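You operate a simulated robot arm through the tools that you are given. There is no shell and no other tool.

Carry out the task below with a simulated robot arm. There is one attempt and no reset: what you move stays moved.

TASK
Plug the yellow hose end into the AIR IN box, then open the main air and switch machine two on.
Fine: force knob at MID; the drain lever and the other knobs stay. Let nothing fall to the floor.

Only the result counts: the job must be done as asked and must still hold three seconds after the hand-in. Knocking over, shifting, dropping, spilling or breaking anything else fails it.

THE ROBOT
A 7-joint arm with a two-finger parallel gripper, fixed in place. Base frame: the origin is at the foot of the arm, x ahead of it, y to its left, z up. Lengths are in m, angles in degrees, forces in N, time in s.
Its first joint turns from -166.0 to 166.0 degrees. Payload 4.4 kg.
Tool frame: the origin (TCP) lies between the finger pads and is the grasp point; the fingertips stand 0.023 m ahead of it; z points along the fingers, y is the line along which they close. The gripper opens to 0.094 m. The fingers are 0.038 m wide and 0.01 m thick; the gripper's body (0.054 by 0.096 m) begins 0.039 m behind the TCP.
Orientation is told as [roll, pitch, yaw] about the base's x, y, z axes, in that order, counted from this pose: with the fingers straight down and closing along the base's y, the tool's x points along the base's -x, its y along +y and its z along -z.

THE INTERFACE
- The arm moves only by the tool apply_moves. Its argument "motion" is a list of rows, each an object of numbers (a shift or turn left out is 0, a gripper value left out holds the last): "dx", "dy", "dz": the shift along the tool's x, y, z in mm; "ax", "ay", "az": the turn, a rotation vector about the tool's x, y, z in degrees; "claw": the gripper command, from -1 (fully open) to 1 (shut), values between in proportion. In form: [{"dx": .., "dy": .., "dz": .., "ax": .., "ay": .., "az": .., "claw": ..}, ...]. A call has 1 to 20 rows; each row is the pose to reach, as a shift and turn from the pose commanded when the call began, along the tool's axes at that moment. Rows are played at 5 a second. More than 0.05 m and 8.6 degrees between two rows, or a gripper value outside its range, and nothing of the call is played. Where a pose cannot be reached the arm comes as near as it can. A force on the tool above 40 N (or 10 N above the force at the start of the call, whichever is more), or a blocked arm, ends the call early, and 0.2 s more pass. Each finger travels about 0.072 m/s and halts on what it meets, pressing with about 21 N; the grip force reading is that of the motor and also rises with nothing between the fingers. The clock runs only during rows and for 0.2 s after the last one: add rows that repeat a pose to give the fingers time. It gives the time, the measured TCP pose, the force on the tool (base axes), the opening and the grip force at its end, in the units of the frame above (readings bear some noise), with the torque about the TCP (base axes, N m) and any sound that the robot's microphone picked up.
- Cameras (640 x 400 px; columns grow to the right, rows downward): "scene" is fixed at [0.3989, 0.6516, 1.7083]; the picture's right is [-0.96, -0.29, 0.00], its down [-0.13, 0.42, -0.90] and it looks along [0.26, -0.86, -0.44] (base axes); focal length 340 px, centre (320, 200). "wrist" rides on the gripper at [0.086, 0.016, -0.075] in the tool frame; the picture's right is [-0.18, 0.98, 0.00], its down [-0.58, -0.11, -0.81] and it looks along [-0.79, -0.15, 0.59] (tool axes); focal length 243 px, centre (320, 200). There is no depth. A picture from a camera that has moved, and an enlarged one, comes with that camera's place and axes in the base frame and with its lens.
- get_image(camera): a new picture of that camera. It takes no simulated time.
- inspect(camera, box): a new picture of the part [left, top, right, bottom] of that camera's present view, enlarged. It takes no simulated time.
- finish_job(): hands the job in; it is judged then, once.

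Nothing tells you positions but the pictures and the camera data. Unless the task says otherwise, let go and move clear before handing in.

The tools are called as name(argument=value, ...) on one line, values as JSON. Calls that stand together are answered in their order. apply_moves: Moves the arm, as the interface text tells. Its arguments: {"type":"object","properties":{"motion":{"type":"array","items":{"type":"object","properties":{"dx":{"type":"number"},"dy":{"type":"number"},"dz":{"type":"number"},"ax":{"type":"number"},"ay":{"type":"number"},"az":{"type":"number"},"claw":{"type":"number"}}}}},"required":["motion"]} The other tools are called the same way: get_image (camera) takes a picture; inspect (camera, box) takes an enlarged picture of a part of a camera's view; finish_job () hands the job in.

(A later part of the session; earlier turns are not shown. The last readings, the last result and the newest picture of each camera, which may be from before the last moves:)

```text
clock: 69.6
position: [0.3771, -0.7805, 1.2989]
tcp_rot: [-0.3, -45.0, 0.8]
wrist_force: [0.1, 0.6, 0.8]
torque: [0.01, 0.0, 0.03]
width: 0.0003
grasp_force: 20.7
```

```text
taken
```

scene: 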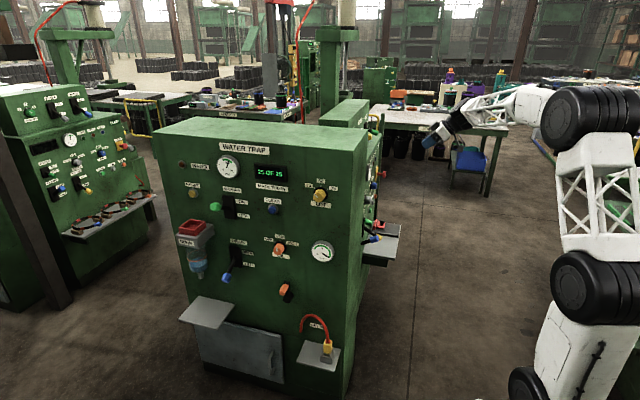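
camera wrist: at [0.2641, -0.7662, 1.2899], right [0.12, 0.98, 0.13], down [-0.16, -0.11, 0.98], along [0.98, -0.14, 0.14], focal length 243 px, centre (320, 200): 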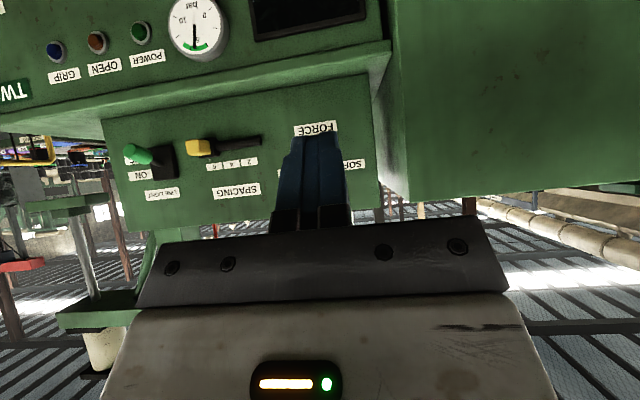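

The upper panel is vertical at x≈0.70. The FORCE knob axis is at (y, z) ≈ (-0.8185, 1.272), it sticks out about 33 mm, and its ticks are at about ±52°. A ledge below it would crowd the camera, so I'll roll the tool 180° to put the camera above the fingers, well away from the panel.

apply_moves(motion=[{"az": 7.5}, {"az": 15}, {"az": 22.5}, {"az": 30}, {"az": 37.5}, {"az": 45}, {"az": 52.5}, {"az": 60}, {"az": 67.5}, {"az": 75}, {"az": 82.5}, {"az": 90}])

apply_moves(motion=[{"az": 7.5}, {"az": 15}, {"az": 22.5}, {"az": 30}, {"az": 37.5}, {"az": 45}, {"az": 52.5}, {"az": 60}, {"az": 67.5}, {"az": 75}, {"az": 82.5}, {"az": 90}])

get_image(camera="wrist")

get_image(camera="scene")

```text
clock: 72.2
position: [0.3798, -0.7813, 1.2992]
tcp_rot: [45.0, -0.1, -89.6]
wrist_force: [0.9, -0.6, -0.2]
torque: [0.02, -0.05, -0.02]
width: 0.0003
grasp_force: 20.6
```

```text
clock: 74.8
position: [0.3804, -0.7814, 1.3]
tcp_rot: [0.2, 44.9, -179.3]
wrist_force: [0.1, -1.2, -0.4]
torque: [0.04, -0.05, 0.03]
width: 0.0001
grasp_force: 21.0
```

```text
taken
camera wrist: at [0.3895, -0.7976, 1.4124], right [-0.12, -0.98, -0.13], down [-0.98, 0.1, 0.16], along [-0.14, 0.14, -0.98], focal length 243 px, centre (320, 200)
```

wrist: 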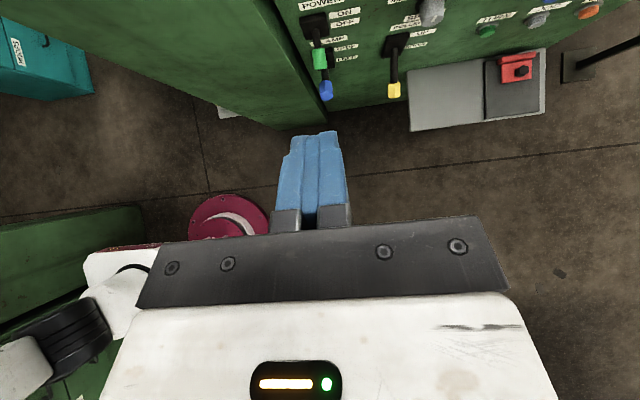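

```text
taken
```

scene: 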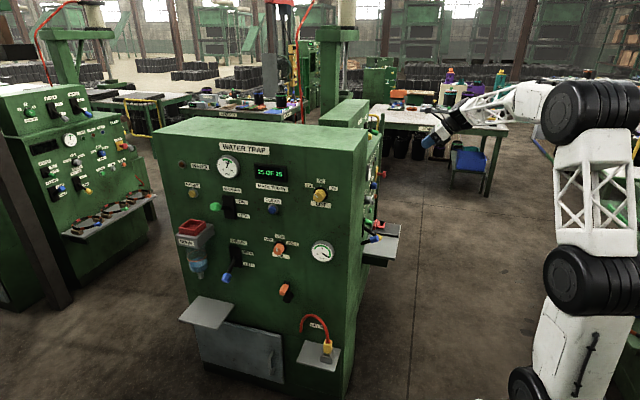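

The roll succeeded and the camera now looks down from above. Next I'll level the tool to point +x at the FORCE knob height and open the fingers to about 70 mm.

apply_moves(motion=[{"dx": 10, "dy": 5, "dz": 10, "ay": 5.6, "claw": 0.5}, {"dx": 21, "dy": 9, "dz": 21, "ay": 11.2, "claw": 0}, {"dx": 32, "dy": 14, "dz": 32, "ay": 16.9, "claw": -0.5}, {"dx": 42, "dy": 19, "dz": 42, "ay": 22.5, "claw": -0.5}, {"dx": 53, "dy": 23, "dz": 53, "ay": 28.1, "claw": -0.5}, {"dx": 64, "dy": 28, "dz": 64, "ay": 33.8, "claw": -0.5}, {"dx": 74, "dy": 33, "dz": 74, "ay": 39.4, "claw": -0.5}, {"dx": 85, "dy": 37, "dz": 85, "ay": 45, "claw": -0.5}, {"dx": 85, "dy": 37, "dz": 85, "ay": 45, "claw": -0.5}])

get_image(camera="wrist")

get_image(camera="scene")

```text
clock: 76.8
position: [0.5002, -0.8163, 1.2995]
tcp_rot: [104.7, 89.8, -74.7]
wrist_force: [-0.7, 0.1, -0.1]
torque: [-0.02, 0.01, 0.04]
width: 0.0707
grasp_force: 0.0
```

```text
taken
camera wrist: at [0.4255, -0.8333, 1.3855], right [0.01, -0.98, -0.18], down [-0.81, 0.1, -0.58], along [0.59, 0.15, -0.79], focal length 243 px, centre (320, 200)
```

wrist: 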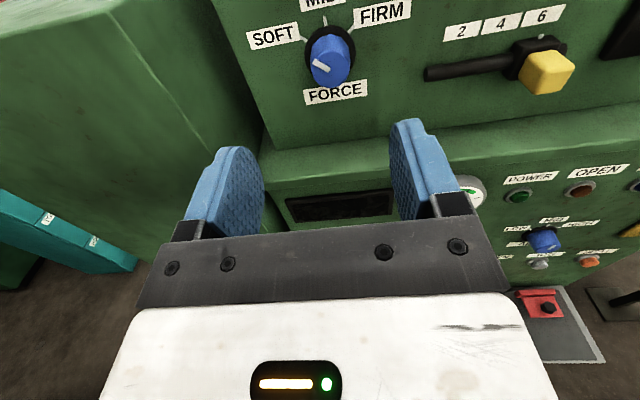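

```text
taken
```

scene: 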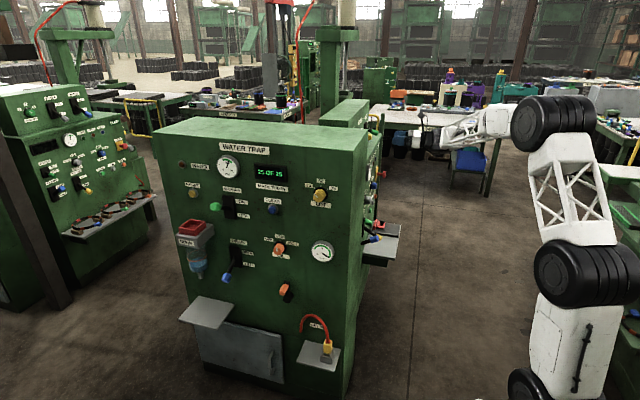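

inspect(camera="wrist", box=[240, 0, 420, 112])

inspect(camera="wrist", box=[440, 140, 640, 280])

```text
3.56 times, centred on (330, 56) of wrist
camera zoom: at [0.4255, -0.8333, 1.3855], right [0.01, -0.98, -0.18], down [-0.81, 0.1, -0.58], along [0.59, 0.15, -0.79], focal length 863 px, centre (284, 712)
```

zoom: 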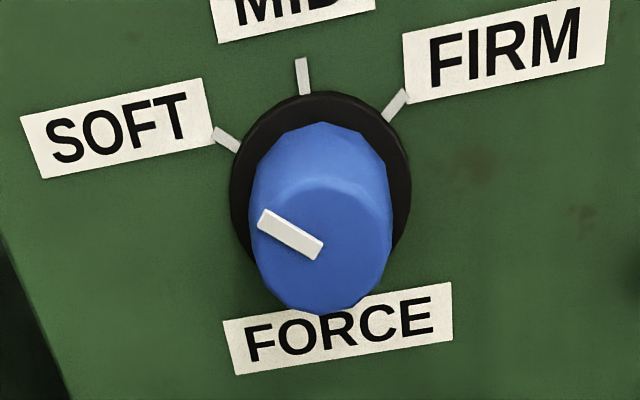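

```text
2.86 times, centred on (540, 210) of wrist
camera zoom: at [0.4255, -0.8333, 1.3855], right [0.01, -0.98, -0.18], down [-0.81, 0.1, -0.58], along [0.59, 0.15, -0.79], focal length 693 px, centre (-309, 171)
```

zoom: 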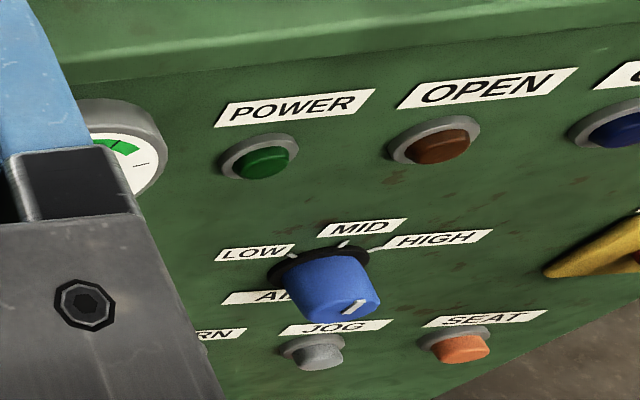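

The pointer is clearly at SOFT. I refine the knob axis to (y, z) ≈ (-0.8196, 1.270), with the cap front at x≈0.663 and ticks at ±50°. I'll line up in front of it.

apply_moves(motion=[{"dx": -10, "dy": 2, "dz": 20, "claw": -0.5}, {"dx": -20, "dy": 3, "dz": 45, "claw": -0.5}, {"dx": -29.5, "dy": 4.5, "dz": 70, "claw": -0.5}, {"dx": -29.5, "dy": 4.5, "dz": 100, "claw": -0.5}, {"dx": -29.5, "dy": 4.5, "dz": 100, "claw": -0.5}])

get_image(camera="wrist")

inspect(camera="wrist", box=[220, 60, 420, 185])

```text
clock: 78.0
position: [0.6028, -0.8214, 1.2708]
tcp_rot: [94.4, 89.9, -85.3]
wrist_force: [-0.2, 0.3, 0.4]
torque: [0.03, -0.01, 0.0]
width: 0.0706
grasp_force: 0.0
```

```text
taken
camera wrist: at [0.5279, -0.8382, 1.3575], right [0.01, -0.98, -0.18], down [-0.81, 0.1, -0.58], along [0.59, 0.15, -0.79], focal length 243 px, centre (320, 200)
```

wrist: 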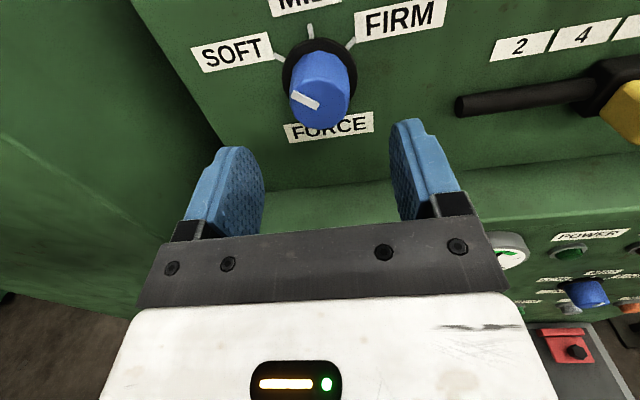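

```text
3.20 times, centred on (320, 122) of wrist
camera zoom: at [0.5279, -0.8382, 1.3575], right [0.01, -0.98, -0.18], down [-0.81, 0.1, -0.58], along [0.59, 0.15, -0.79], focal length 776 px, centre (320, 448)
```

zoom: 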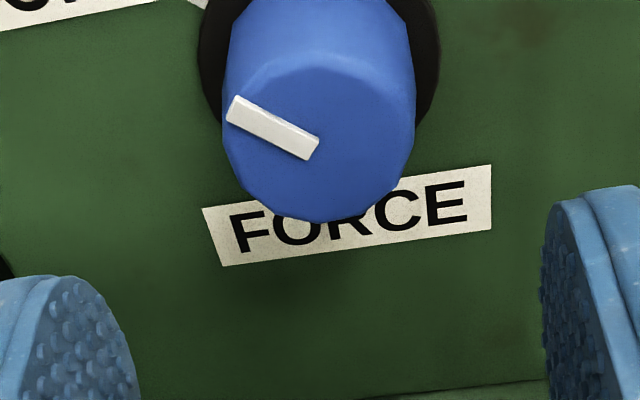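

The knob is centred between the fingers. Advancing 58 mm so the pads straddle it.

apply_moves(motion=[{"dx": 1, "dz": 15, "claw": -0.5}, {"dx": 1, "dz": 30, "claw": -0.5}, {"dx": 1, "dz": 45, "claw": -0.5}, {"dx": 1, "dz": 58, "claw": -0.5}, {"dx": 1, "dz": 58, "claw": -0.5}])

get_image(camera="wrist")

inspect(camera="wrist", box=[220, 80, 420, 205])

```text
clock: 79.2
position: [0.6599, -0.819, 1.2739]
tcp_rot: [91.7, 89.9, -87.7]
wrist_force: [0.2, -0.7, 0.0]
torque: [-0.03, -0.01, 0.01]
width: 0.0704
grasp_force: 0.1
```

```text
taken
camera wrist: at [0.586, -0.8366, 1.3592], right [0.01, -0.98, -0.18], down [-0.81, 0.1, -0.58], along [0.59, 0.15, -0.79], focal length 243 px, centre (320, 200)
```

wrist: 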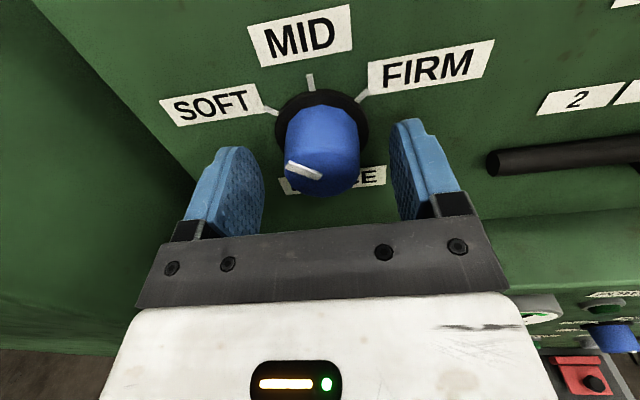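

```text
3.20 times, centred on (320, 142) of wrist
camera zoom: at [0.586, -0.8366, 1.3592], right [0.01, -0.98, -0.18], down [-0.81, 0.1, -0.58], along [0.59, 0.15, -0.79], focal length 776 px, centre (320, 384)
```

zoom: 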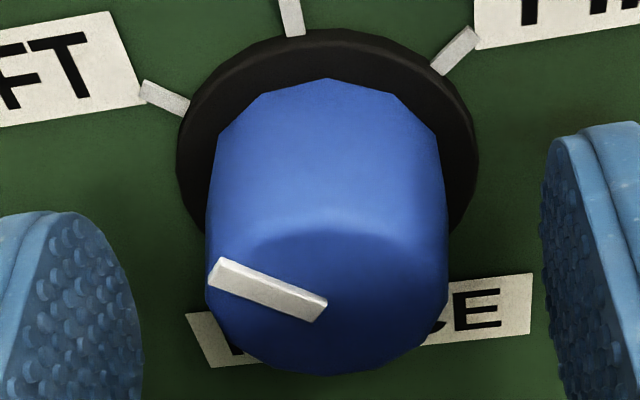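

The pads straddle the knob body with their tips short of the panel. I'll nudge 1–2 mm to centre it, then close.

apply_moves(motion=[{"dx": 1.5, "dy": 1, "claw": -0.5}, {"dx": 1.5, "dy": 1, "claw": -0.1}, {"dx": 1.5, "dy": 1, "claw": 0.1}, {"dx": 1.5, "dy": 1, "claw": 0.4}, {"dx": 1.5, "dy": 1, "claw": 1}, {"dx": 1.5, "dy": 1, "claw": 1}])

inspect(camera="wrist", box=[220, 60, 420, 205])

```text
clock: 80.6
position: [0.6588, -0.8222, 1.2741]
tcp_rot: [91.5, 89.7, -88.2]
wrist_force: [-2.3, 4.1, -0.6]
torque: [-0.02, -0.03, 0.09]
width: 0.0393
grasp_force: 44.7
```

```text
2.76 times, centred on (320, 132) of wrist
camera zoom: at [0.5856, -0.8372, 1.3602], right [0.01, -0.98, -0.18], down [-0.81, 0.1, -0.58], along [0.59, 0.15, -0.79], focal length 669 px, centre (320, 386)
```

zoom: 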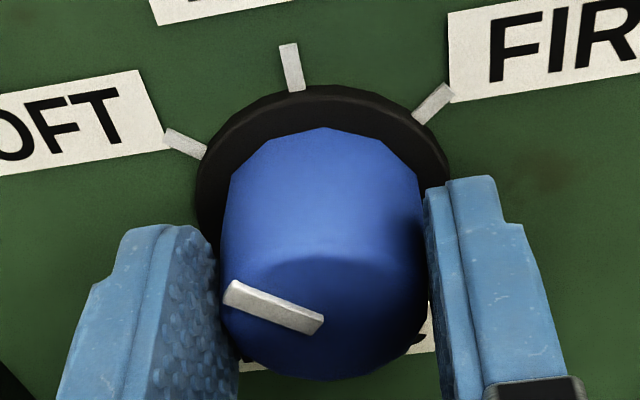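

The knob is gripped at 39 mm. I'll twist 25° clockwise first and check that it follows.

apply_moves(motion=[{"az": 5, "claw": 1}, {"az": 10, "claw": 1}, {"az": 15, "claw": 1}, {"az": 20, "claw": 1}, {"az": 25, "claw": 1}, {"az": 25, "claw": 1}])

get_image(camera="wrist")

inspect(camera="wrist", box=[220, 60, 420, 205])

```text
clock: 82.0
position: [0.6594, -0.8204, 1.2731]
tcp_rot: [-90.0, 65.3, 90.3]
wrist_force: [4.0, -11.5, -1.4]
torque: [-0.04, -0.07, -0.23]
width: 0.039
grasp_force: 45.1
stopped in row 6: the force on the tool passed its limit at 40 N (the readings are from after the stop); the commanded pose is now the measured one
```

```text
taken
camera wrist: at [0.5848, -0.8732, 1.3436], right [0.01, -0.81, -0.58], down [-0.81, 0.34, -0.48], along [0.59, 0.47, -0.66], focal length 243 px, centre (320, 200)
```

wrist: 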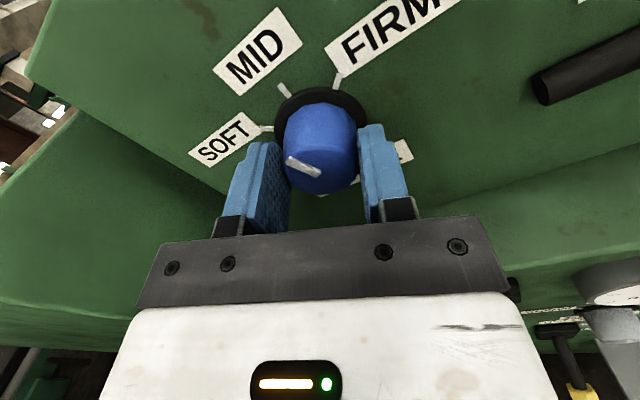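

```text
2.76 times, centred on (320, 132) of wrist
camera zoom: at [0.5848, -0.8732, 1.3436], right [0.01, -0.81, -0.58], down [-0.81, 0.34, -0.48], along [0.59, 0.47, -0.66], focal length 669 px, centre (320, 386)
```

zoom: 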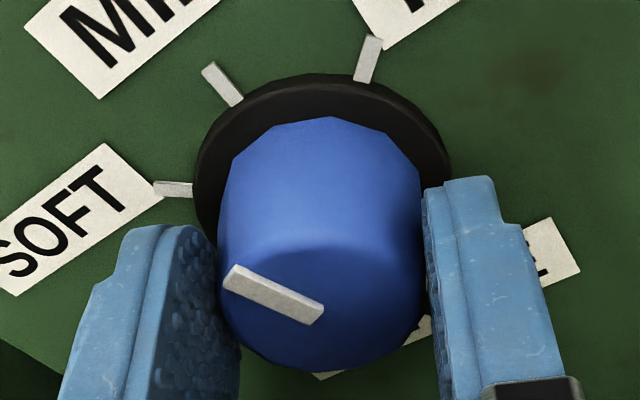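

The knob follows the twist, but a sideways load of about 11 N built up because the tool is slightly off the knob axis. I'll shift 1 mm to relieve it and read the force.

apply_moves(motion=[{"dx": 0.4, "dy": 0.9, "claw": 1}, {"dx": 0.4, "dy": 0.9, "claw": 1}])

```text
clock: 82.6
position: [0.6589, -0.821, 1.272]
tcp_rot: [-90.0, 65.1, 90.5]
wrist_force: [-18.0, 17.6, -6.2]
torque: [0.02, 0.03, 0.45]
width: 0.0386
grasp_force: 45.2
```

The contact is stiff, about 30 N/mm. I'll back off half of that shift and 0.5 mm away from the panel to find the neutral position.

apply_moves(motion=[{"dx": -0.2, "dy": -0.5, "dz": -0.6, "claw": 1}, {"dx": -0.2, "dy": -0.5, "dz": -0.6, "claw": 1}])

```text
clock: 83.2
position: [0.6579, -0.8214, 1.2723]
tcp_rot: [-90.1, 65.3, 90.3]
wrist_force: [17.9, -16.2, -0.5]
torque: [-0.05, 0.27, -0.3]
width: 0.039
grasp_force: 45.0
```

apply_moves(motion=[{"dx": 0.1, "dy": 0.25, "dz": 0.3, "claw": 1}, {"dx": 0.1, "dy": 0.25, "dz": 0.3, "claw": 1}])

```text
clock: 83.8
position: [0.6582, -0.8214, 1.2727]
tcp_rot: [-90.0, 65.2, 90.5]
wrist_force: [17.2, -8.0, -3.7]
torque: [-0.05, -0.52, -0.48]
width: 0.0386
grasp_force: 45.2
```

The forces come from stick-slip in the grip. I'll release, let the knob settle, look at its pointer and re-grip cleanly.

apply_moves(motion=[{"claw": 0.1}, {"claw": -0.2}, {"claw": -0.4}, {"claw": -0.4}])

get_image(camera="wrist")

inspect(camera="wrist", box=[220, 60, 420, 205])

```text
clock: 84.8
position: [0.6579, -0.8214, 1.2724]
tcp_rot: [-90.0, 65.2, 90.4]
wrist_force: [0.2, -0.1, 0.1]
torque: [0.01, 0.02, 0.03]
width: 0.0657
grasp_force: 0.0
```

```text
taken
camera wrist: at [0.5843, -0.8733, 1.3439], right [0.01, -0.81, -0.58], down [-0.81, 0.34, -0.48], along [0.59, 0.47, -0.66], focal length 243 px, centre (320, 200)
```

wrist: 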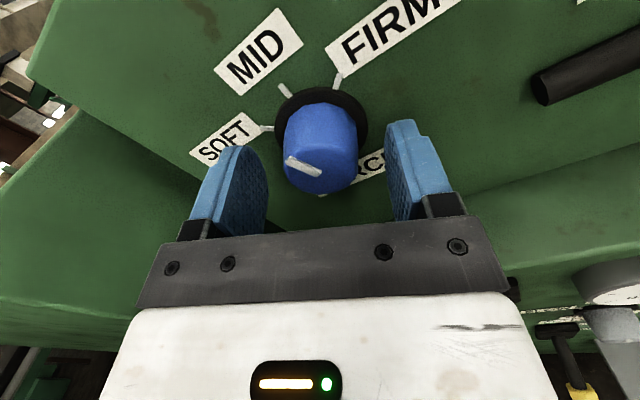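

```text
2.76 times, centred on (320, 132) of wrist
camera zoom: at [0.5843, -0.8733, 1.3439], right [0.01, -0.81, -0.58], down [-0.81, 0.34, -0.48], along [0.59, 0.47, -0.66], focal length 669 px, centre (320, 386)
```

zoom: 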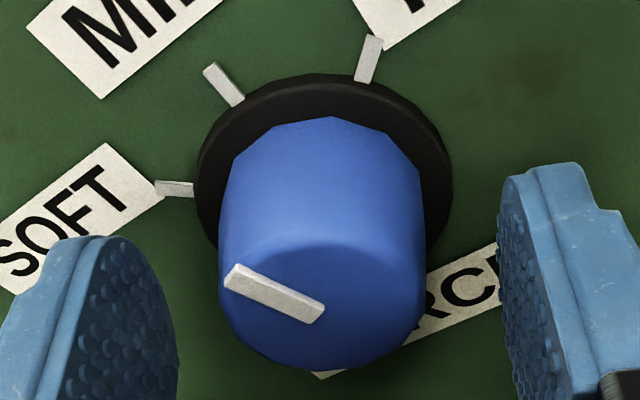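

The knob holds where it was left, so it is a friction knob and is now about midway between SOFT and MID. I'll recentre by about 1.5 mm along x and 0.7 mm along y in the tool frame and re-grip more gently.

apply_moves(motion=[{"dx": 1.5, "dy": 0.7, "dz": 3, "claw": -0.2}, {"dx": 1.5, "dy": 0.7, "dz": 3, "claw": 0}, {"dx": 1.5, "dy": 0.7, "dz": 3, "claw": 0.12}, {"dx": 1.5, "dy": 0.7, "dz": 3, "claw": 0.2}, {"dx": 1.5, "dy": 0.7, "dz": 3, "claw": 0.2}, {"dx": 1.5, "dy": 0.7, "dz": 3, "claw": 0.2}])

```text
clock: 86.2
position: [0.6604, -0.822, 1.2742]
tcp_rot: [-90.1, 65.2, 90.4]
wrist_force: [-2.2, 8.3, 0.8]
torque: [0.03, 0.08, 0.2]
width: 0.0393
grasp_force: 44.8
```

apply_moves(motion=[{"dy": -0.2, "claw": 0.2}, {"dy": -0.2, "az": 3, "claw": 0.2}, {"dy": -0.2, "az": 6, "claw": 0.2}, {"dy": -0.2, "az": 9, "claw": 0.2}, {"dy": -0.2, "az": 12, "claw": 0.2}, {"dy": -0.2, "az": 12, "claw": 0.2}])

```text
clock: 87.6
position: [0.6609, -0.8227, 1.2735]
tcp_rot: [-90.0, 53.1, 90.4]
wrist_force: [7.9, 7.1, 1.8]
torque: [0.04, 0.46, 0.49]
width: 0.0394
grasp_force: 44.7
```

Twisting goes smoothly now, with about 8 N of side load. Another 13° to reach the estimated MID angle, then I'll release and check.

apply_moves(motion=[{"az": 3, "claw": 0.2}, {"az": 6, "claw": 0.2}, {"az": 9, "claw": 0.2}, {"az": 12, "claw": 0.2}, {"az": 13, "claw": 0.2}, {"az": 13, "claw": 0.2}])

apply_moves(motion=[{"claw": 0.1}, {"claw": -0.1}, {"claw": -0.3}, {"claw": -0.4}, {"claw": -0.4}])

get_image(camera="wrist")

inspect(camera="wrist", box=[220, 60, 420, 205])

```text
clock: 89.0
position: [0.6616, -0.8236, 1.2741]
tcp_rot: [-90.0, 40.0, 90.4]
wrist_force: [-1.1, -7.9, -3.3]
torque: [-0.03, -0.07, -0.34]
width: 0.0391
grasp_force: 45.5
```

```text
clock: 90.2
position: [0.6611, -0.8224, 1.274]
tcp_rot: [-89.9, 40.1, 90.3]
wrist_force: [0.5, -0.5, 0.2]
torque: [0.03, 0.02, 0.0]
width: 0.0658
grasp_force: 0.1
```

```text
taken
camera wrist: at [0.5881, -0.9007, 1.3164], right [0.0, -0.49, -0.87], down [-0.81, 0.51, -0.29], along [0.59, 0.71, -0.4], focal length 243 px, centre (320, 200)
```

wrist: 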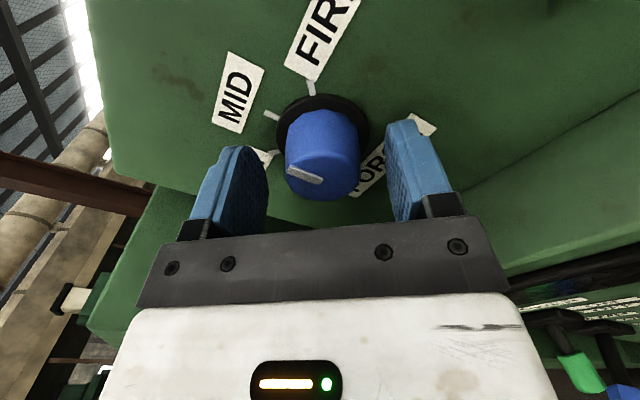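

```text
2.76 times, centred on (320, 132) of wrist
camera zoom: at [0.5881, -0.9007, 1.3164], right [0.0, -0.49, -0.87], down [-0.81, 0.51, -0.29], along [0.59, 0.71, -0.4], focal length 669 px, centre (320, 386)
```

zoom: 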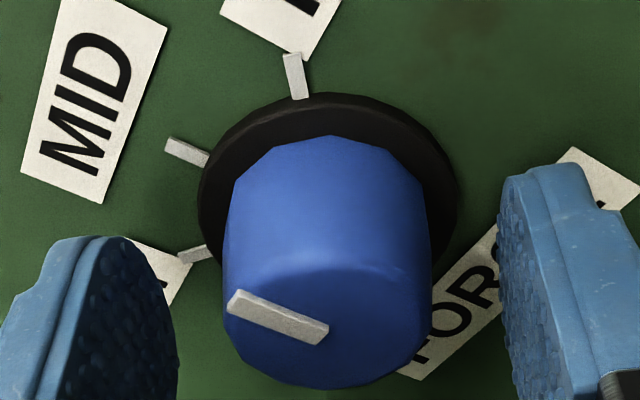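

The pointer now appears to line up with MID within a degree or two. I'll back off and roll the tool back upright to verify it squarely.

apply_moves(motion=[{"dz": -20, "claw": -0.4}, {"dz": -40, "claw": -0.4}, {"dz": -65, "claw": -0.4}, {"dz": -90, "az": -5, "claw": -0.4}, {"dz": -100, "az": -10, "claw": -0.4}, {"dz": -100, "az": -17, "claw": -0.4}, {"dz": -100, "az": -24, "claw": -0.4}, {"dz": -100, "az": -31, "claw": -0.4}, {"dz": -100, "az": -38, "claw": -0.4}, {"dz": -100, "az": -44, "claw": -0.4}, {"dz": -100, "az": -50, "claw": -0.4}, {"dz": -100, "az": -50, "claw": -0.4}])

get_image(camera="wrist")

inspect(camera="wrist", box=[250, 0, 410, 100])

```text
clock: 92.8
position: [0.5616, -0.8222, 1.2734]
tcp_rot: [94.9, 89.8, -84.7]
wrist_force: [0.7, 0.1, 0.4]
torque: [0.0, -0.01, 0.02]
width: 0.0656
grasp_force: 0.1
```

```text
taken
camera wrist: at [0.4871, -0.8399, 1.3601], right [0.01, -0.98, -0.18], down [-0.81, 0.1, -0.58], along [0.59, 0.15, -0.79], focal length 243 px, centre (320, 200)
```

wrist: 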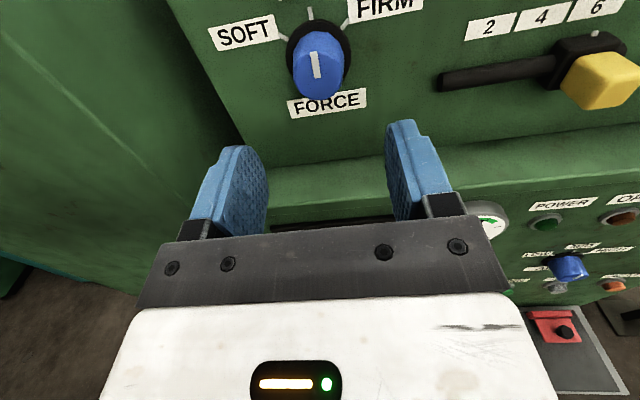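

```text
4.00 times, centred on (330, 50) of wrist
camera zoom: at [0.4871, -0.8399, 1.3601], right [0.01, -0.98, -0.18], down [-0.81, 0.1, -0.58], along [0.59, 0.15, -0.79], focal length 970 px, centre (280, 800)
```

zoom: 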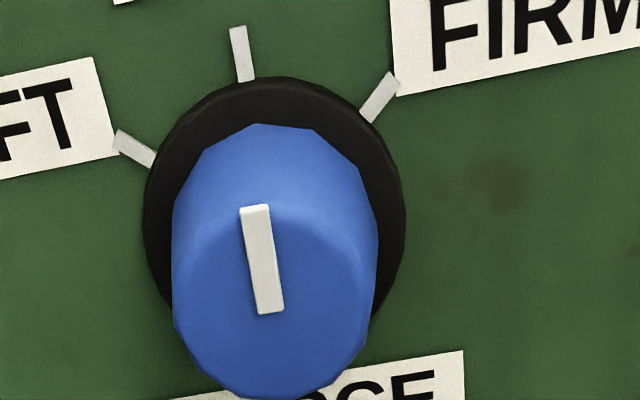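

The FORCE pointer is parallel with the MID tick, so that knob is done. Next is machine TWO's POWER lever on the lower panel. I'll back off, close the fingers and descend to view it.

apply_moves(motion=[{"dz": -45, "claw": -0.2}, {"dz": -90, "claw": 0.2}, {"dz": -135, "claw": 0.6}, {"dx": -20, "dy": -35, "dz": -145, "claw": 1}, {"dx": -50, "dy": -70, "dz": -145, "claw": 1}, {"dx": -85, "dy": -100, "dz": -145, "claw": 1}, {"dx": -120, "dy": -125, "dz": -145, "claw": 1}, {"dx": -155, "dy": -142, "dz": -145, "claw": 1}, {"dx": -190, "dy": -142, "dz": -145, "claw": 1}])

get_image(camera="wrist")

get_image(camera="scene")

```text
clock: 94.8
position: [0.4155, -0.6843, 1.0824]
tcp_rot: [100.6, 89.8, -79.0]
wrist_force: [0.1, 0.0, 0.0]
torque: [-0.01, 0.01, 0.01]
width: 0.0
grasp_force: 21.0
```

```text
taken
camera wrist: at [0.3419, -0.7009, 1.1683], right [0.01, -0.98, -0.18], down [-0.81, 0.1, -0.58], along [0.59, 0.15, -0.79], focal length 243 px, centre (320, 200)
```

wrist: 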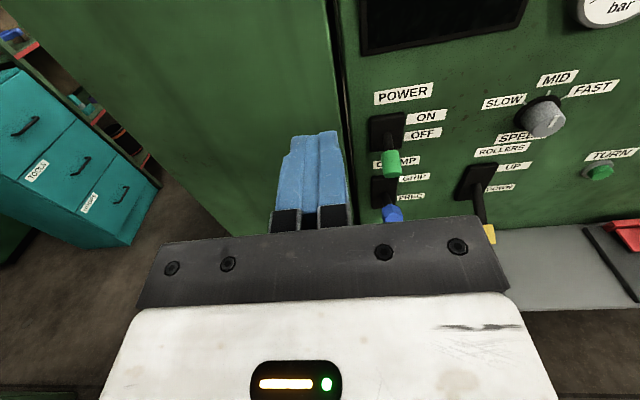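

```text
taken
```

scene: 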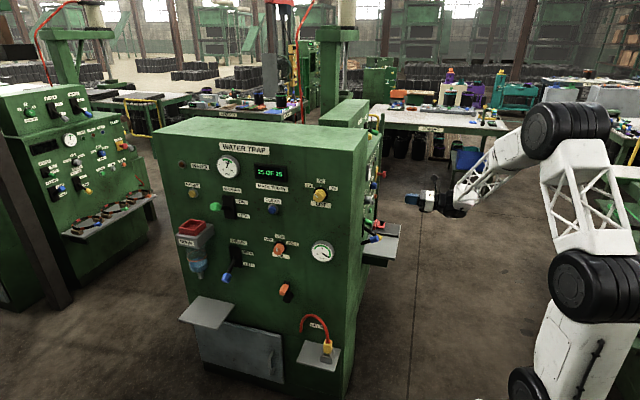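

inspect(camera="wrist", box=[330, 70, 530, 225])

inspect(camera="scene", box=[350, 150, 430, 280])

```text
2.58 times, centred on (430, 148) of wrist
camera zoom: at [0.3419, -0.7009, 1.1683], right [0.01, -0.98, -0.18], down [-0.81, 0.1, -0.58], along [0.59, 0.15, -0.79], focal length 626 px, centre (36, 336)
```

zoom: 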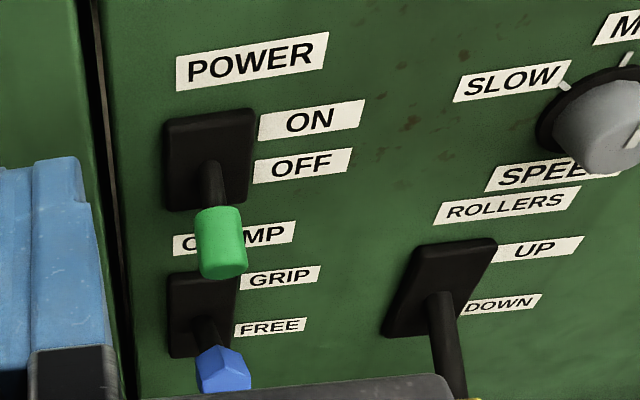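

```text
3.08 times, centred on (390, 215) of scene
camera zoom: at [0.3989, 0.6516, 1.7083], right [-0.96, -0.29, 0.0], down [-0.13, 0.42, -0.9], along [0.26, -0.86, -0.44], focal length 1047 px, centre (105, 154)
```

zoom: 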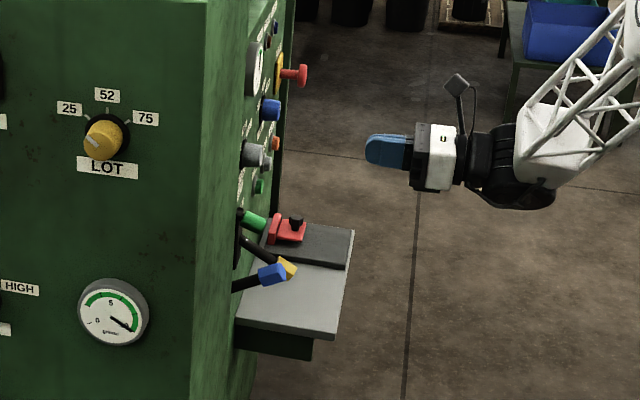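

The POWER handle triangulates to (0.585, -0.754, 0.910), with the CLAMP handle at (0.551, -0.754, 0.83) below it. I plan to grip the POWER handle from the front and lift it. First I want a lower second view to locate its pivot.

apply_moves(motion=[{"dx": -35, "claw": 1}, {"dx": -70, "claw": 1}, {"dx": -105, "claw": 1}, {"dx": -135, "claw": 1}, {"dx": -135, "claw": 1}])

get_image(camera="wrist")

inspect(camera="wrist", box=[330, 0, 490, 125])

```text
clock: 96.0
position: [0.4153, -0.6822, 0.948]
tcp_rot: [95.6, 89.8, -84.0]
wrist_force: [-0.3, -0.5, 0.0]
torque: [0.02, 0.06, 0.02]
width: 0.0
grasp_force: 20.5
```

```text
taken
camera wrist: at [0.3406, -0.6994, 1.0343], right [0.01, -0.98, -0.18], down [-0.81, 0.1, -0.58], along [0.59, 0.15, -0.79], focal length 243 px, centre (320, 200)
```

wrist: 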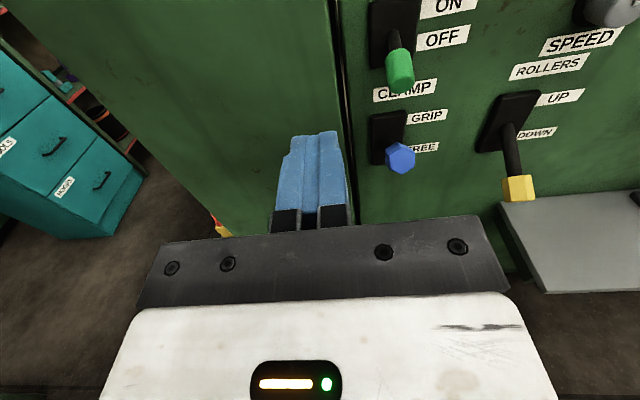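

```text
3.20 times, centred on (410, 62) of wrist
camera zoom: at [0.3406, -0.6994, 1.0343], right [0.01, -0.98, -0.18], down [-0.81, 0.1, -0.58], along [0.59, 0.15, -0.79], focal length 776 px, centre (32, 640)
```

zoom: 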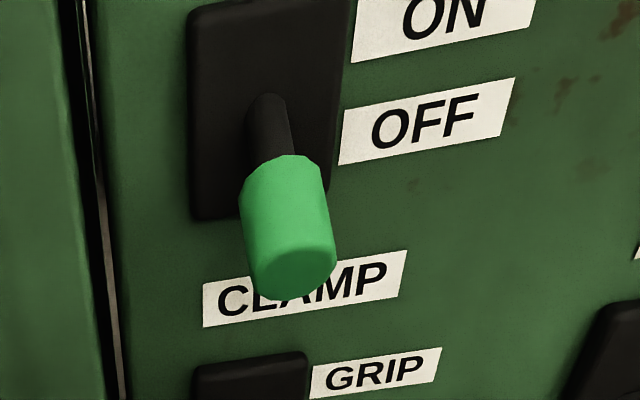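

The lower panel sits at x≈0.65, and the POWER handle is about 28 mm thick and centred near (0.588, -0.754, 0.905). I'll line up in front of it with the fingers open to about 60 mm.

apply_moves(motion=[{"dx": -10, "dy": 20, "claw": 0.5}, {"dx": -20, "dy": 40, "claw": 0}, {"dx": -32, "dy": 60, "claw": -0.28}, {"dx": -43, "dy": 72, "claw": -0.28}, {"dx": -43, "dy": 72, "dz": 30, "claw": -0.28}, {"dx": -43, "dy": 72, "dz": 60, "claw": -0.28}, {"dx": -43, "dy": 72, "dz": 60, "claw": -0.28}])

get_image(camera="wrist")

inspect(camera="wrist", box=[220, 40, 420, 200])

inspect(camera="scene", box=[350, 170, 430, 260])

```text
clock: 97.6
position: [0.4757, -0.754, 0.9064]
tcp_rot: [95.2, 89.8, -84.3]
wrist_force: [-0.4, -0.2, -0.3]
torque: [0.0, -0.01, 0.01]
width: 0.0602
grasp_force: 0.0
```

```text
taken
camera wrist: at [0.4016, -0.7714, 0.9924], right [0.01, -0.98, -0.18], down [-0.81, 0.1, -0.58], along [0.59, 0.15, -0.79], focal length 243 px, centre (320, 200)
```

wrist: 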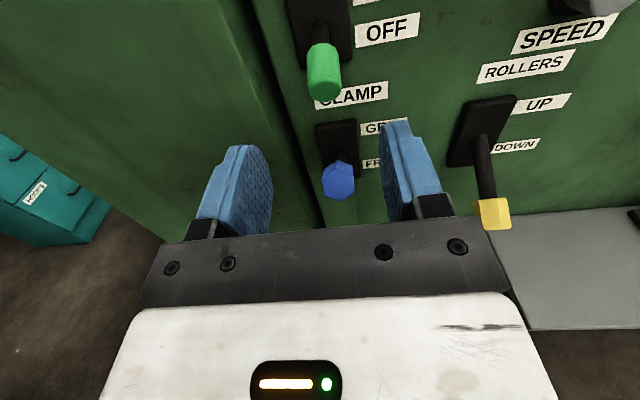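

```text
2.50 times, centred on (320, 120) of wrist
camera zoom: at [0.4016, -0.7714, 0.9924], right [0.01, -0.98, -0.18], down [-0.81, 0.1, -0.58], along [0.59, 0.15, -0.79], focal length 606 px, centre (320, 400)
```

zoom: 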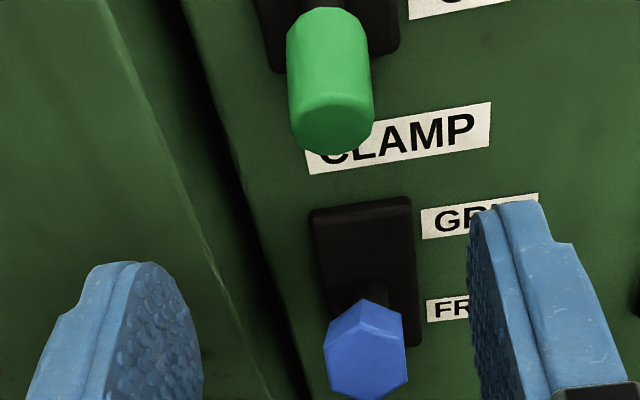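

```text
4.44 times, centred on (390, 215) of scene
camera zoom: at [0.3989, 0.6516, 1.7083], right [-0.96, -0.29, 0.0], down [-0.13, 0.42, -0.9], along [0.26, -0.86, -0.44], focal length 1512 px, centre (9, 133)
```

zoom: 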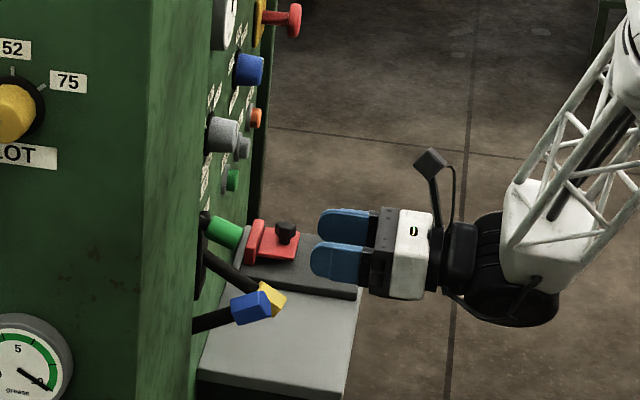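

The side view confirms that the fingers are level with the POWER handle. I'll shift 3 mm sideways and advance 110 mm to straddle it.

apply_moves(motion=[{"dy": 3, "dz": 25, "claw": -0.28}, {"dy": 3, "dz": 50, "claw": -0.28}, {"dy": 3, "dz": 75, "claw": -0.28}, {"dy": 3, "dz": 95, "claw": -0.28}, {"dy": 3, "dz": 110, "claw": -0.28}, {"dy": 3, "dz": 110, "claw": -0.28}])

get_image(camera="wrist")

inspect(camera="scene", box=[350, 170, 430, 260])

```text
clock: 99.0
position: [0.5865, -0.7554, 0.9036]
tcp_rot: [99.7, 89.8, -79.8]
wrist_force: [-0.8, 0.6, -0.3]
torque: [0.02, 0.01, -0.03]
width: 0.0602
grasp_force: 0.0
```

```text
taken
camera wrist: at [0.5122, -0.7727, 0.9905], right [0.01, -0.98, -0.18], down [-0.81, 0.1, -0.58], along [0.59, 0.15, -0.79], focal length 243 px, centre (320, 200)
```

wrist: 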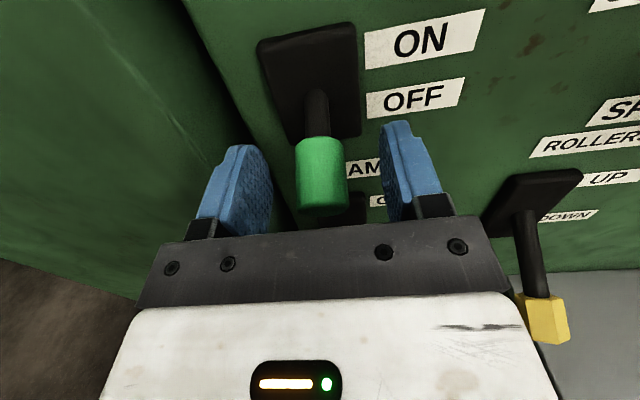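

```text
4.44 times, centred on (390, 215) of scene
camera zoom: at [0.3989, 0.6516, 1.7083], right [-0.96, -0.29, 0.0], down [-0.13, 0.42, -0.9], along [0.26, -0.86, -0.44], focal length 1512 px, centre (9, 133)
```

zoom: 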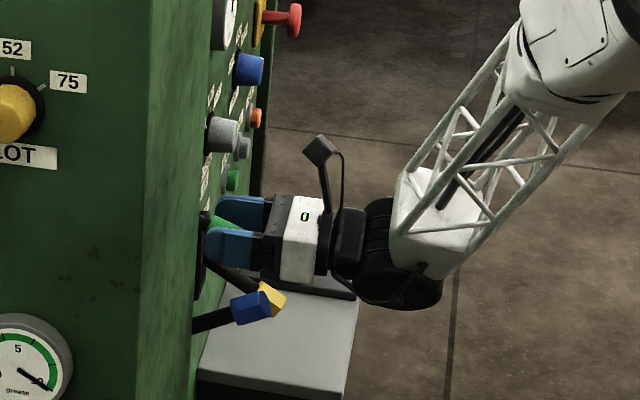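

The handle is centred between the pads. Closing on it.

apply_moves(motion=[{"claw": 0.1}, {"claw": 0.3}, {"claw": 1}, {"claw": 1}, {"claw": 1}])

get_image(camera="wrist")

```text
clock: 100.2
position: [0.5858, -0.7554, 0.9042]
tcp_rot: [97.5, 89.9, -82.1]
wrist_force: [-6.5, 25.7, 6.0]
torque: [0.57, -0.22, -0.69]
width: 0.0266
grasp_force: 44.7
```

```text
taken
camera wrist: at [0.512, -0.7722, 0.9905], right [0.01, -0.98, -0.18], down [-0.81, 0.1, -0.58], along [0.59, 0.15, -0.79], focal length 243 px, centre (320, 200)
```

wrist: 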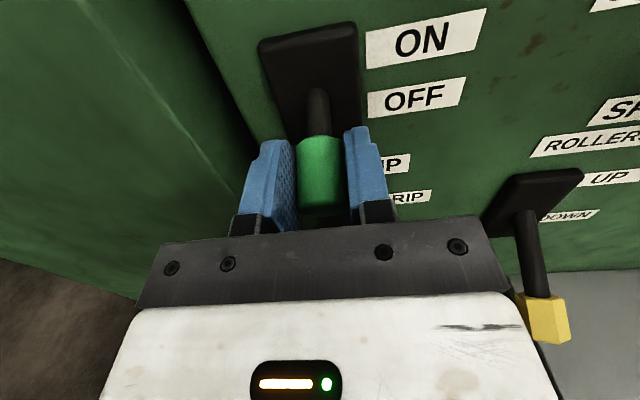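

There is a 26 N side load from slight misalignment. I'll shift 0.5 mm toward +y and relax the gripper to a light hold, since the levers move with very little force.

apply_moves(motion=[{"dy": -0.5, "claw": 0.42}, {"dy": -0.5, "claw": 0.44}, {"dy": -0.5, "claw": 0.44}])

```text
clock: 101.0
position: [0.5855, -0.7551, 0.9044]
tcp_rot: [95.9, 89.8, -83.7]
wrist_force: [-1.9, 4.3, -2.0]
torque: [0.03, 0.01, -0.01]
width: 0.0286
grasp_force: 2.7
```

The hold is light now (2.7 N) and the side load is gone. I'll lift along the lever's arc for the first half and check the response.

apply_moves(motion=[{"dx": 0, "claw": 0.47}, {"dx": 4, "dz": -1.5, "claw": 0.47}, {"dx": 8, "dz": -2.6, "claw": 0.47}, {"dx": 12, "dz": -3.5, "claw": 0.47}, {"dx": 16, "dz": -4.1, "claw": 0.47}, {"dx": 20, "dz": -4.5, "claw": 0.47}, {"dx": 24, "dz": -4.7, "claw": 0.47}])

get_image(camera="wrist")

inspect(camera="scene", box=[350, 170, 430, 260])

```text
clock: 102.6
position: [0.5805, -0.7582, 0.9295]
tcp_rot: [96.7, 89.8, -82.9]
wrist_force: [1.0, 12.1, -2.8]
torque: [0.17, 0.13, -0.05]
width: 0.0304
grasp_force: 6.4
```

```text
taken
camera wrist: at [0.5067, -0.774, 1.0151], right [0.01, -0.98, -0.18], down [-0.81, 0.1, -0.58], along [0.59, 0.15, -0.79], focal length 243 px, centre (320, 200)
```

wrist: 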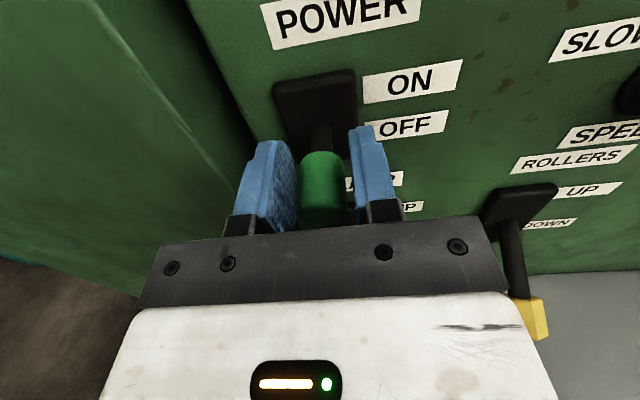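

```text
4.44 times, centred on (390, 215) of scene
camera zoom: at [0.3989, 0.6516, 1.7083], right [-0.96, -0.29, 0.0], down [-0.13, 0.42, -0.9], along [0.26, -0.86, -0.44], focal length 1512 px, centre (9, 133)
```

zoom: 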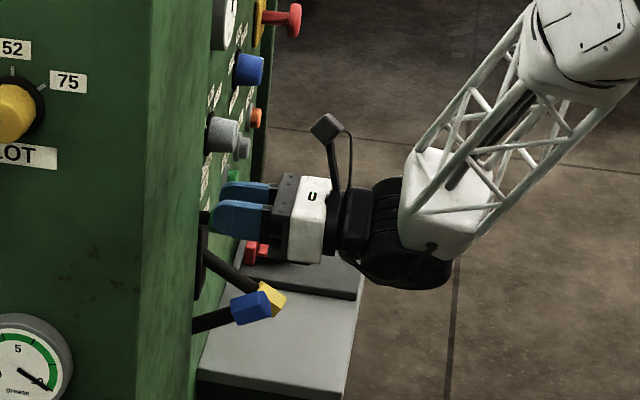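

The lever has come up partway, but the light grip slipped on the handle. I'll grip somewhat more firmly, correct the sideways load and keep lifting.

apply_moves(motion=[{"dy": -0.5, "claw": 0.5}, {"dy": -0.5, "claw": 0.54}, {"dy": -0.5, "claw": 0.54}])

```text
clock: 103.4
position: [0.581, -0.7551, 0.9286]
tcp_rot: [95.8, 89.7, -83.8]
wrist_force: [-4.8, 15.5, -1.5]
torque: [0.18, 0.11, 0.04]
width: 0.0283
grasp_force: 7.7
```

apply_moves(motion=[{"dy": -0.8, "claw": 0.6}, {"dy": -0.8, "claw": 0.6}])

inspect(camera="wrist", box=[220, 70, 420, 230])

```text
clock: 104.0
position: [0.5803, -0.7556, 0.9307]
tcp_rot: [99.6, 89.8, -80.1]
wrist_force: [-7.0, 14.4, 1.7]
torque: [0.35, -0.03, -0.75]
width: 0.0262
grasp_force: 44.7
```

```text
2.50 times, centred on (320, 150) of wrist
camera zoom: at [0.5066, -0.772, 1.0156], right [0.01, -0.98, -0.18], down [-0.81, 0.1, -0.58], along [0.59, 0.15, -0.79], focal length 606 px, centre (320, 325)
```

zoom: 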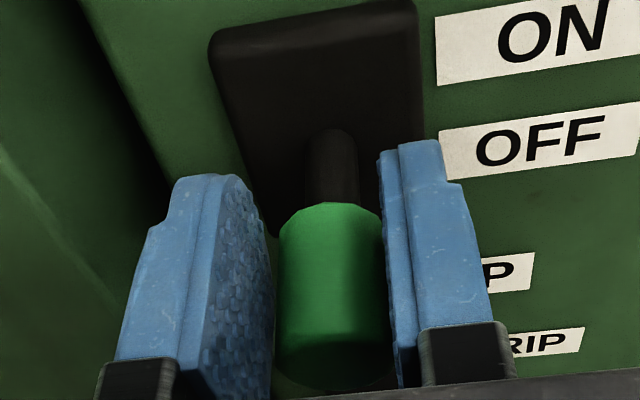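

apply_moves(motion=[{"dx": 2, "dy": -0.2, "claw": 0.6}, {"dx": 4, "dy": -0.3, "claw": 0.6}, {"dx": 6, "dy": -0.3, "claw": 0.6}, {"dx": 8, "dy": -0.3, "dz": 0.3, "claw": 0.6}, {"dx": 10, "dy": -0.3, "dz": 0.6, "claw": 0.6}])

inspect(camera="wrist", box=[220, 70, 420, 230])

```text
clock: 105.2
position: [0.5817, -0.7553, 0.9414]
tcp_rot: [110.1, 89.7, -69.5]
wrist_force: [2.6, -8.5, 1.8]
torque: [-0.35, -0.19, -0.32]
width: 0.0256
grasp_force: 45.0
heard: click
```

```text
2.50 times, centred on (320, 150) of wrist
camera zoom: at [0.5076, -0.7717, 1.0275], right [0.01, -0.98, -0.18], down [-0.81, 0.1, -0.58], along [0.59, 0.15, -0.79], focal length 606 px, centre (320, 325)
```

zoom: 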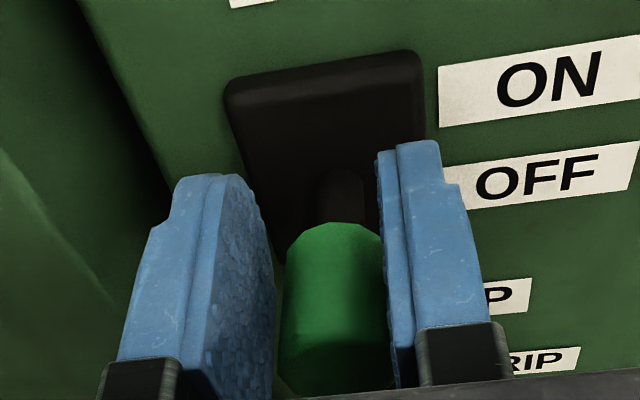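

I heard a click, so the lever may have passed its switching point. I'll lift a bit further to make sure it reaches ON.

apply_moves(motion=[{"dx": 3, "dz": 0.3, "claw": 0.6}, {"dx": 6, "dz": 0.8, "claw": 0.6}, {"dx": 9, "dz": 1.4, "claw": 0.6}, {"dx": 12, "dz": 2.1, "claw": 0.6}])

get_image(camera="wrist")

inspect(camera="scene", box=[350, 170, 430, 260])

```text
clock: 106.2
position: [0.5825, -0.7531, 0.9512]
tcp_rot: [108.3, 89.8, -71.3]
wrist_force: [-1.7, -4.8, 4.1]
torque: [-0.08, -0.07, 0.03]
width: 0.0225
grasp_force: 10.8
```

```text
taken
camera wrist: at [0.5092, -0.7719, 1.0376], right [0.01, -0.98, -0.18], down [-0.81, 0.1, -0.58], along [0.59, 0.15, -0.79], focal length 243 px, centre (320, 200)
```

wrist: 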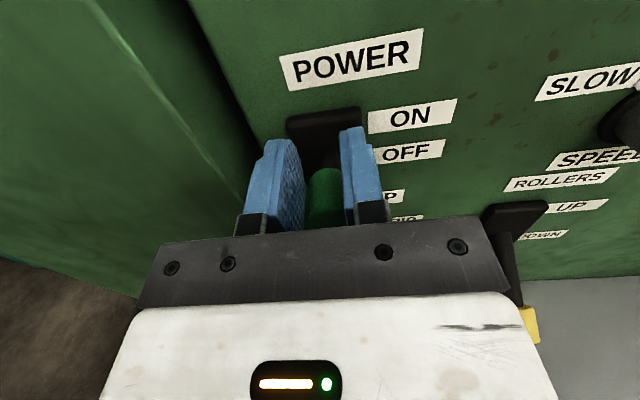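

```text
4.44 times, centred on (390, 215) of scene
camera zoom: at [0.3989, 0.6516, 1.7083], right [-0.96, -0.29, 0.0], down [-0.13, 0.42, -0.9], along [0.26, -0.86, -0.44], focal length 1512 px, centre (9, 133)
```

zoom: 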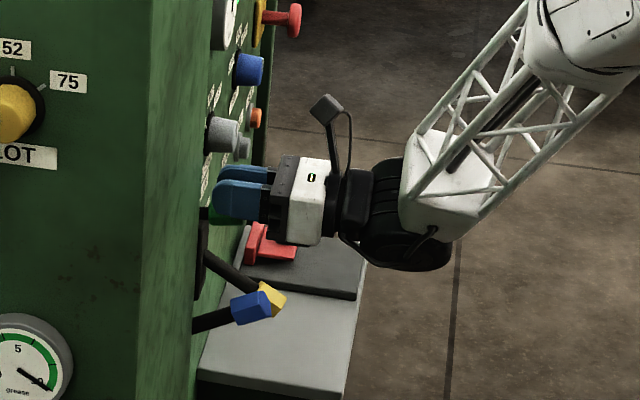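

The pads are sliding off the top of the handle. I'll open, back off and look at where the lever actually is.

apply_moves(motion=[{"claw": 0.2}, {"claw": -0.28}, {"claw": -0.28}, {"dz": -25, "claw": -0.28}, {"dz": -55, "claw": -0.28}, {"dz": -90, "claw": -0.28}, {"dz": -110, "claw": -0.28}])

get_image(camera="wrist")

inspect(camera="wrist", box=[240, 0, 440, 130])

inspect(camera="scene", box=[350, 150, 430, 260])

```text
clock: 107.8
position: [0.4732, -0.7573, 0.952]
tcp_rot: [100.5, 89.8, -79.0]
wrist_force: [0.4, -0.1, 0.8]
torque: [0.01, 0.0, -0.03]
width: 0.0604
grasp_force: 0.1
```

```text
taken
camera wrist: at [0.4004, -0.7743, 1.0378], right [0.01, -0.98, -0.18], down [-0.81, 0.1, -0.58], along [0.59, 0.15, -0.79], focal length 243 px, centre (320, 200)
```

wrist: 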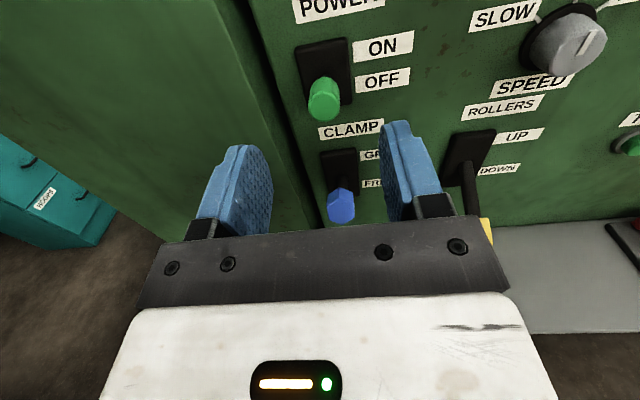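

```text
3.08 times, centred on (340, 65) of wrist
camera zoom: at [0.4004, -0.7743, 1.0378], right [0.01, -0.98, -0.18], down [-0.81, 0.1, -0.58], along [0.59, 0.15, -0.79], focal length 746 px, centre (258, 615)
```

zoom: 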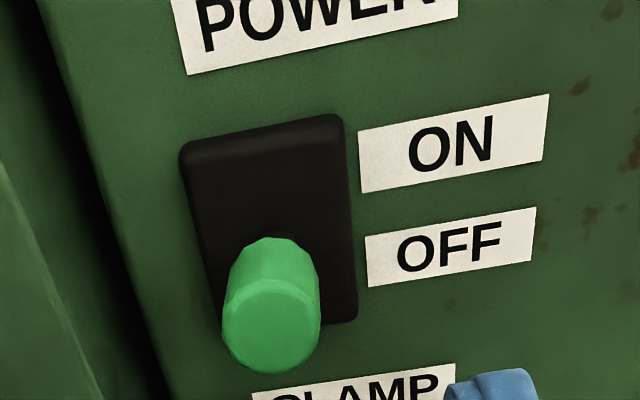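

```text
3.64 times, centred on (390, 205) of scene
camera zoom: at [0.3989, 0.6516, 1.7083], right [-0.96, -0.29, 0.0], down [-0.13, 0.42, -0.9], along [0.26, -0.86, -0.44], focal length 1237 px, centre (66, 182)
```

zoom: 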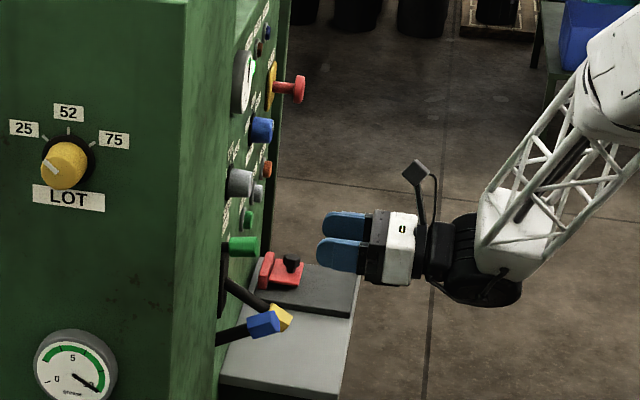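

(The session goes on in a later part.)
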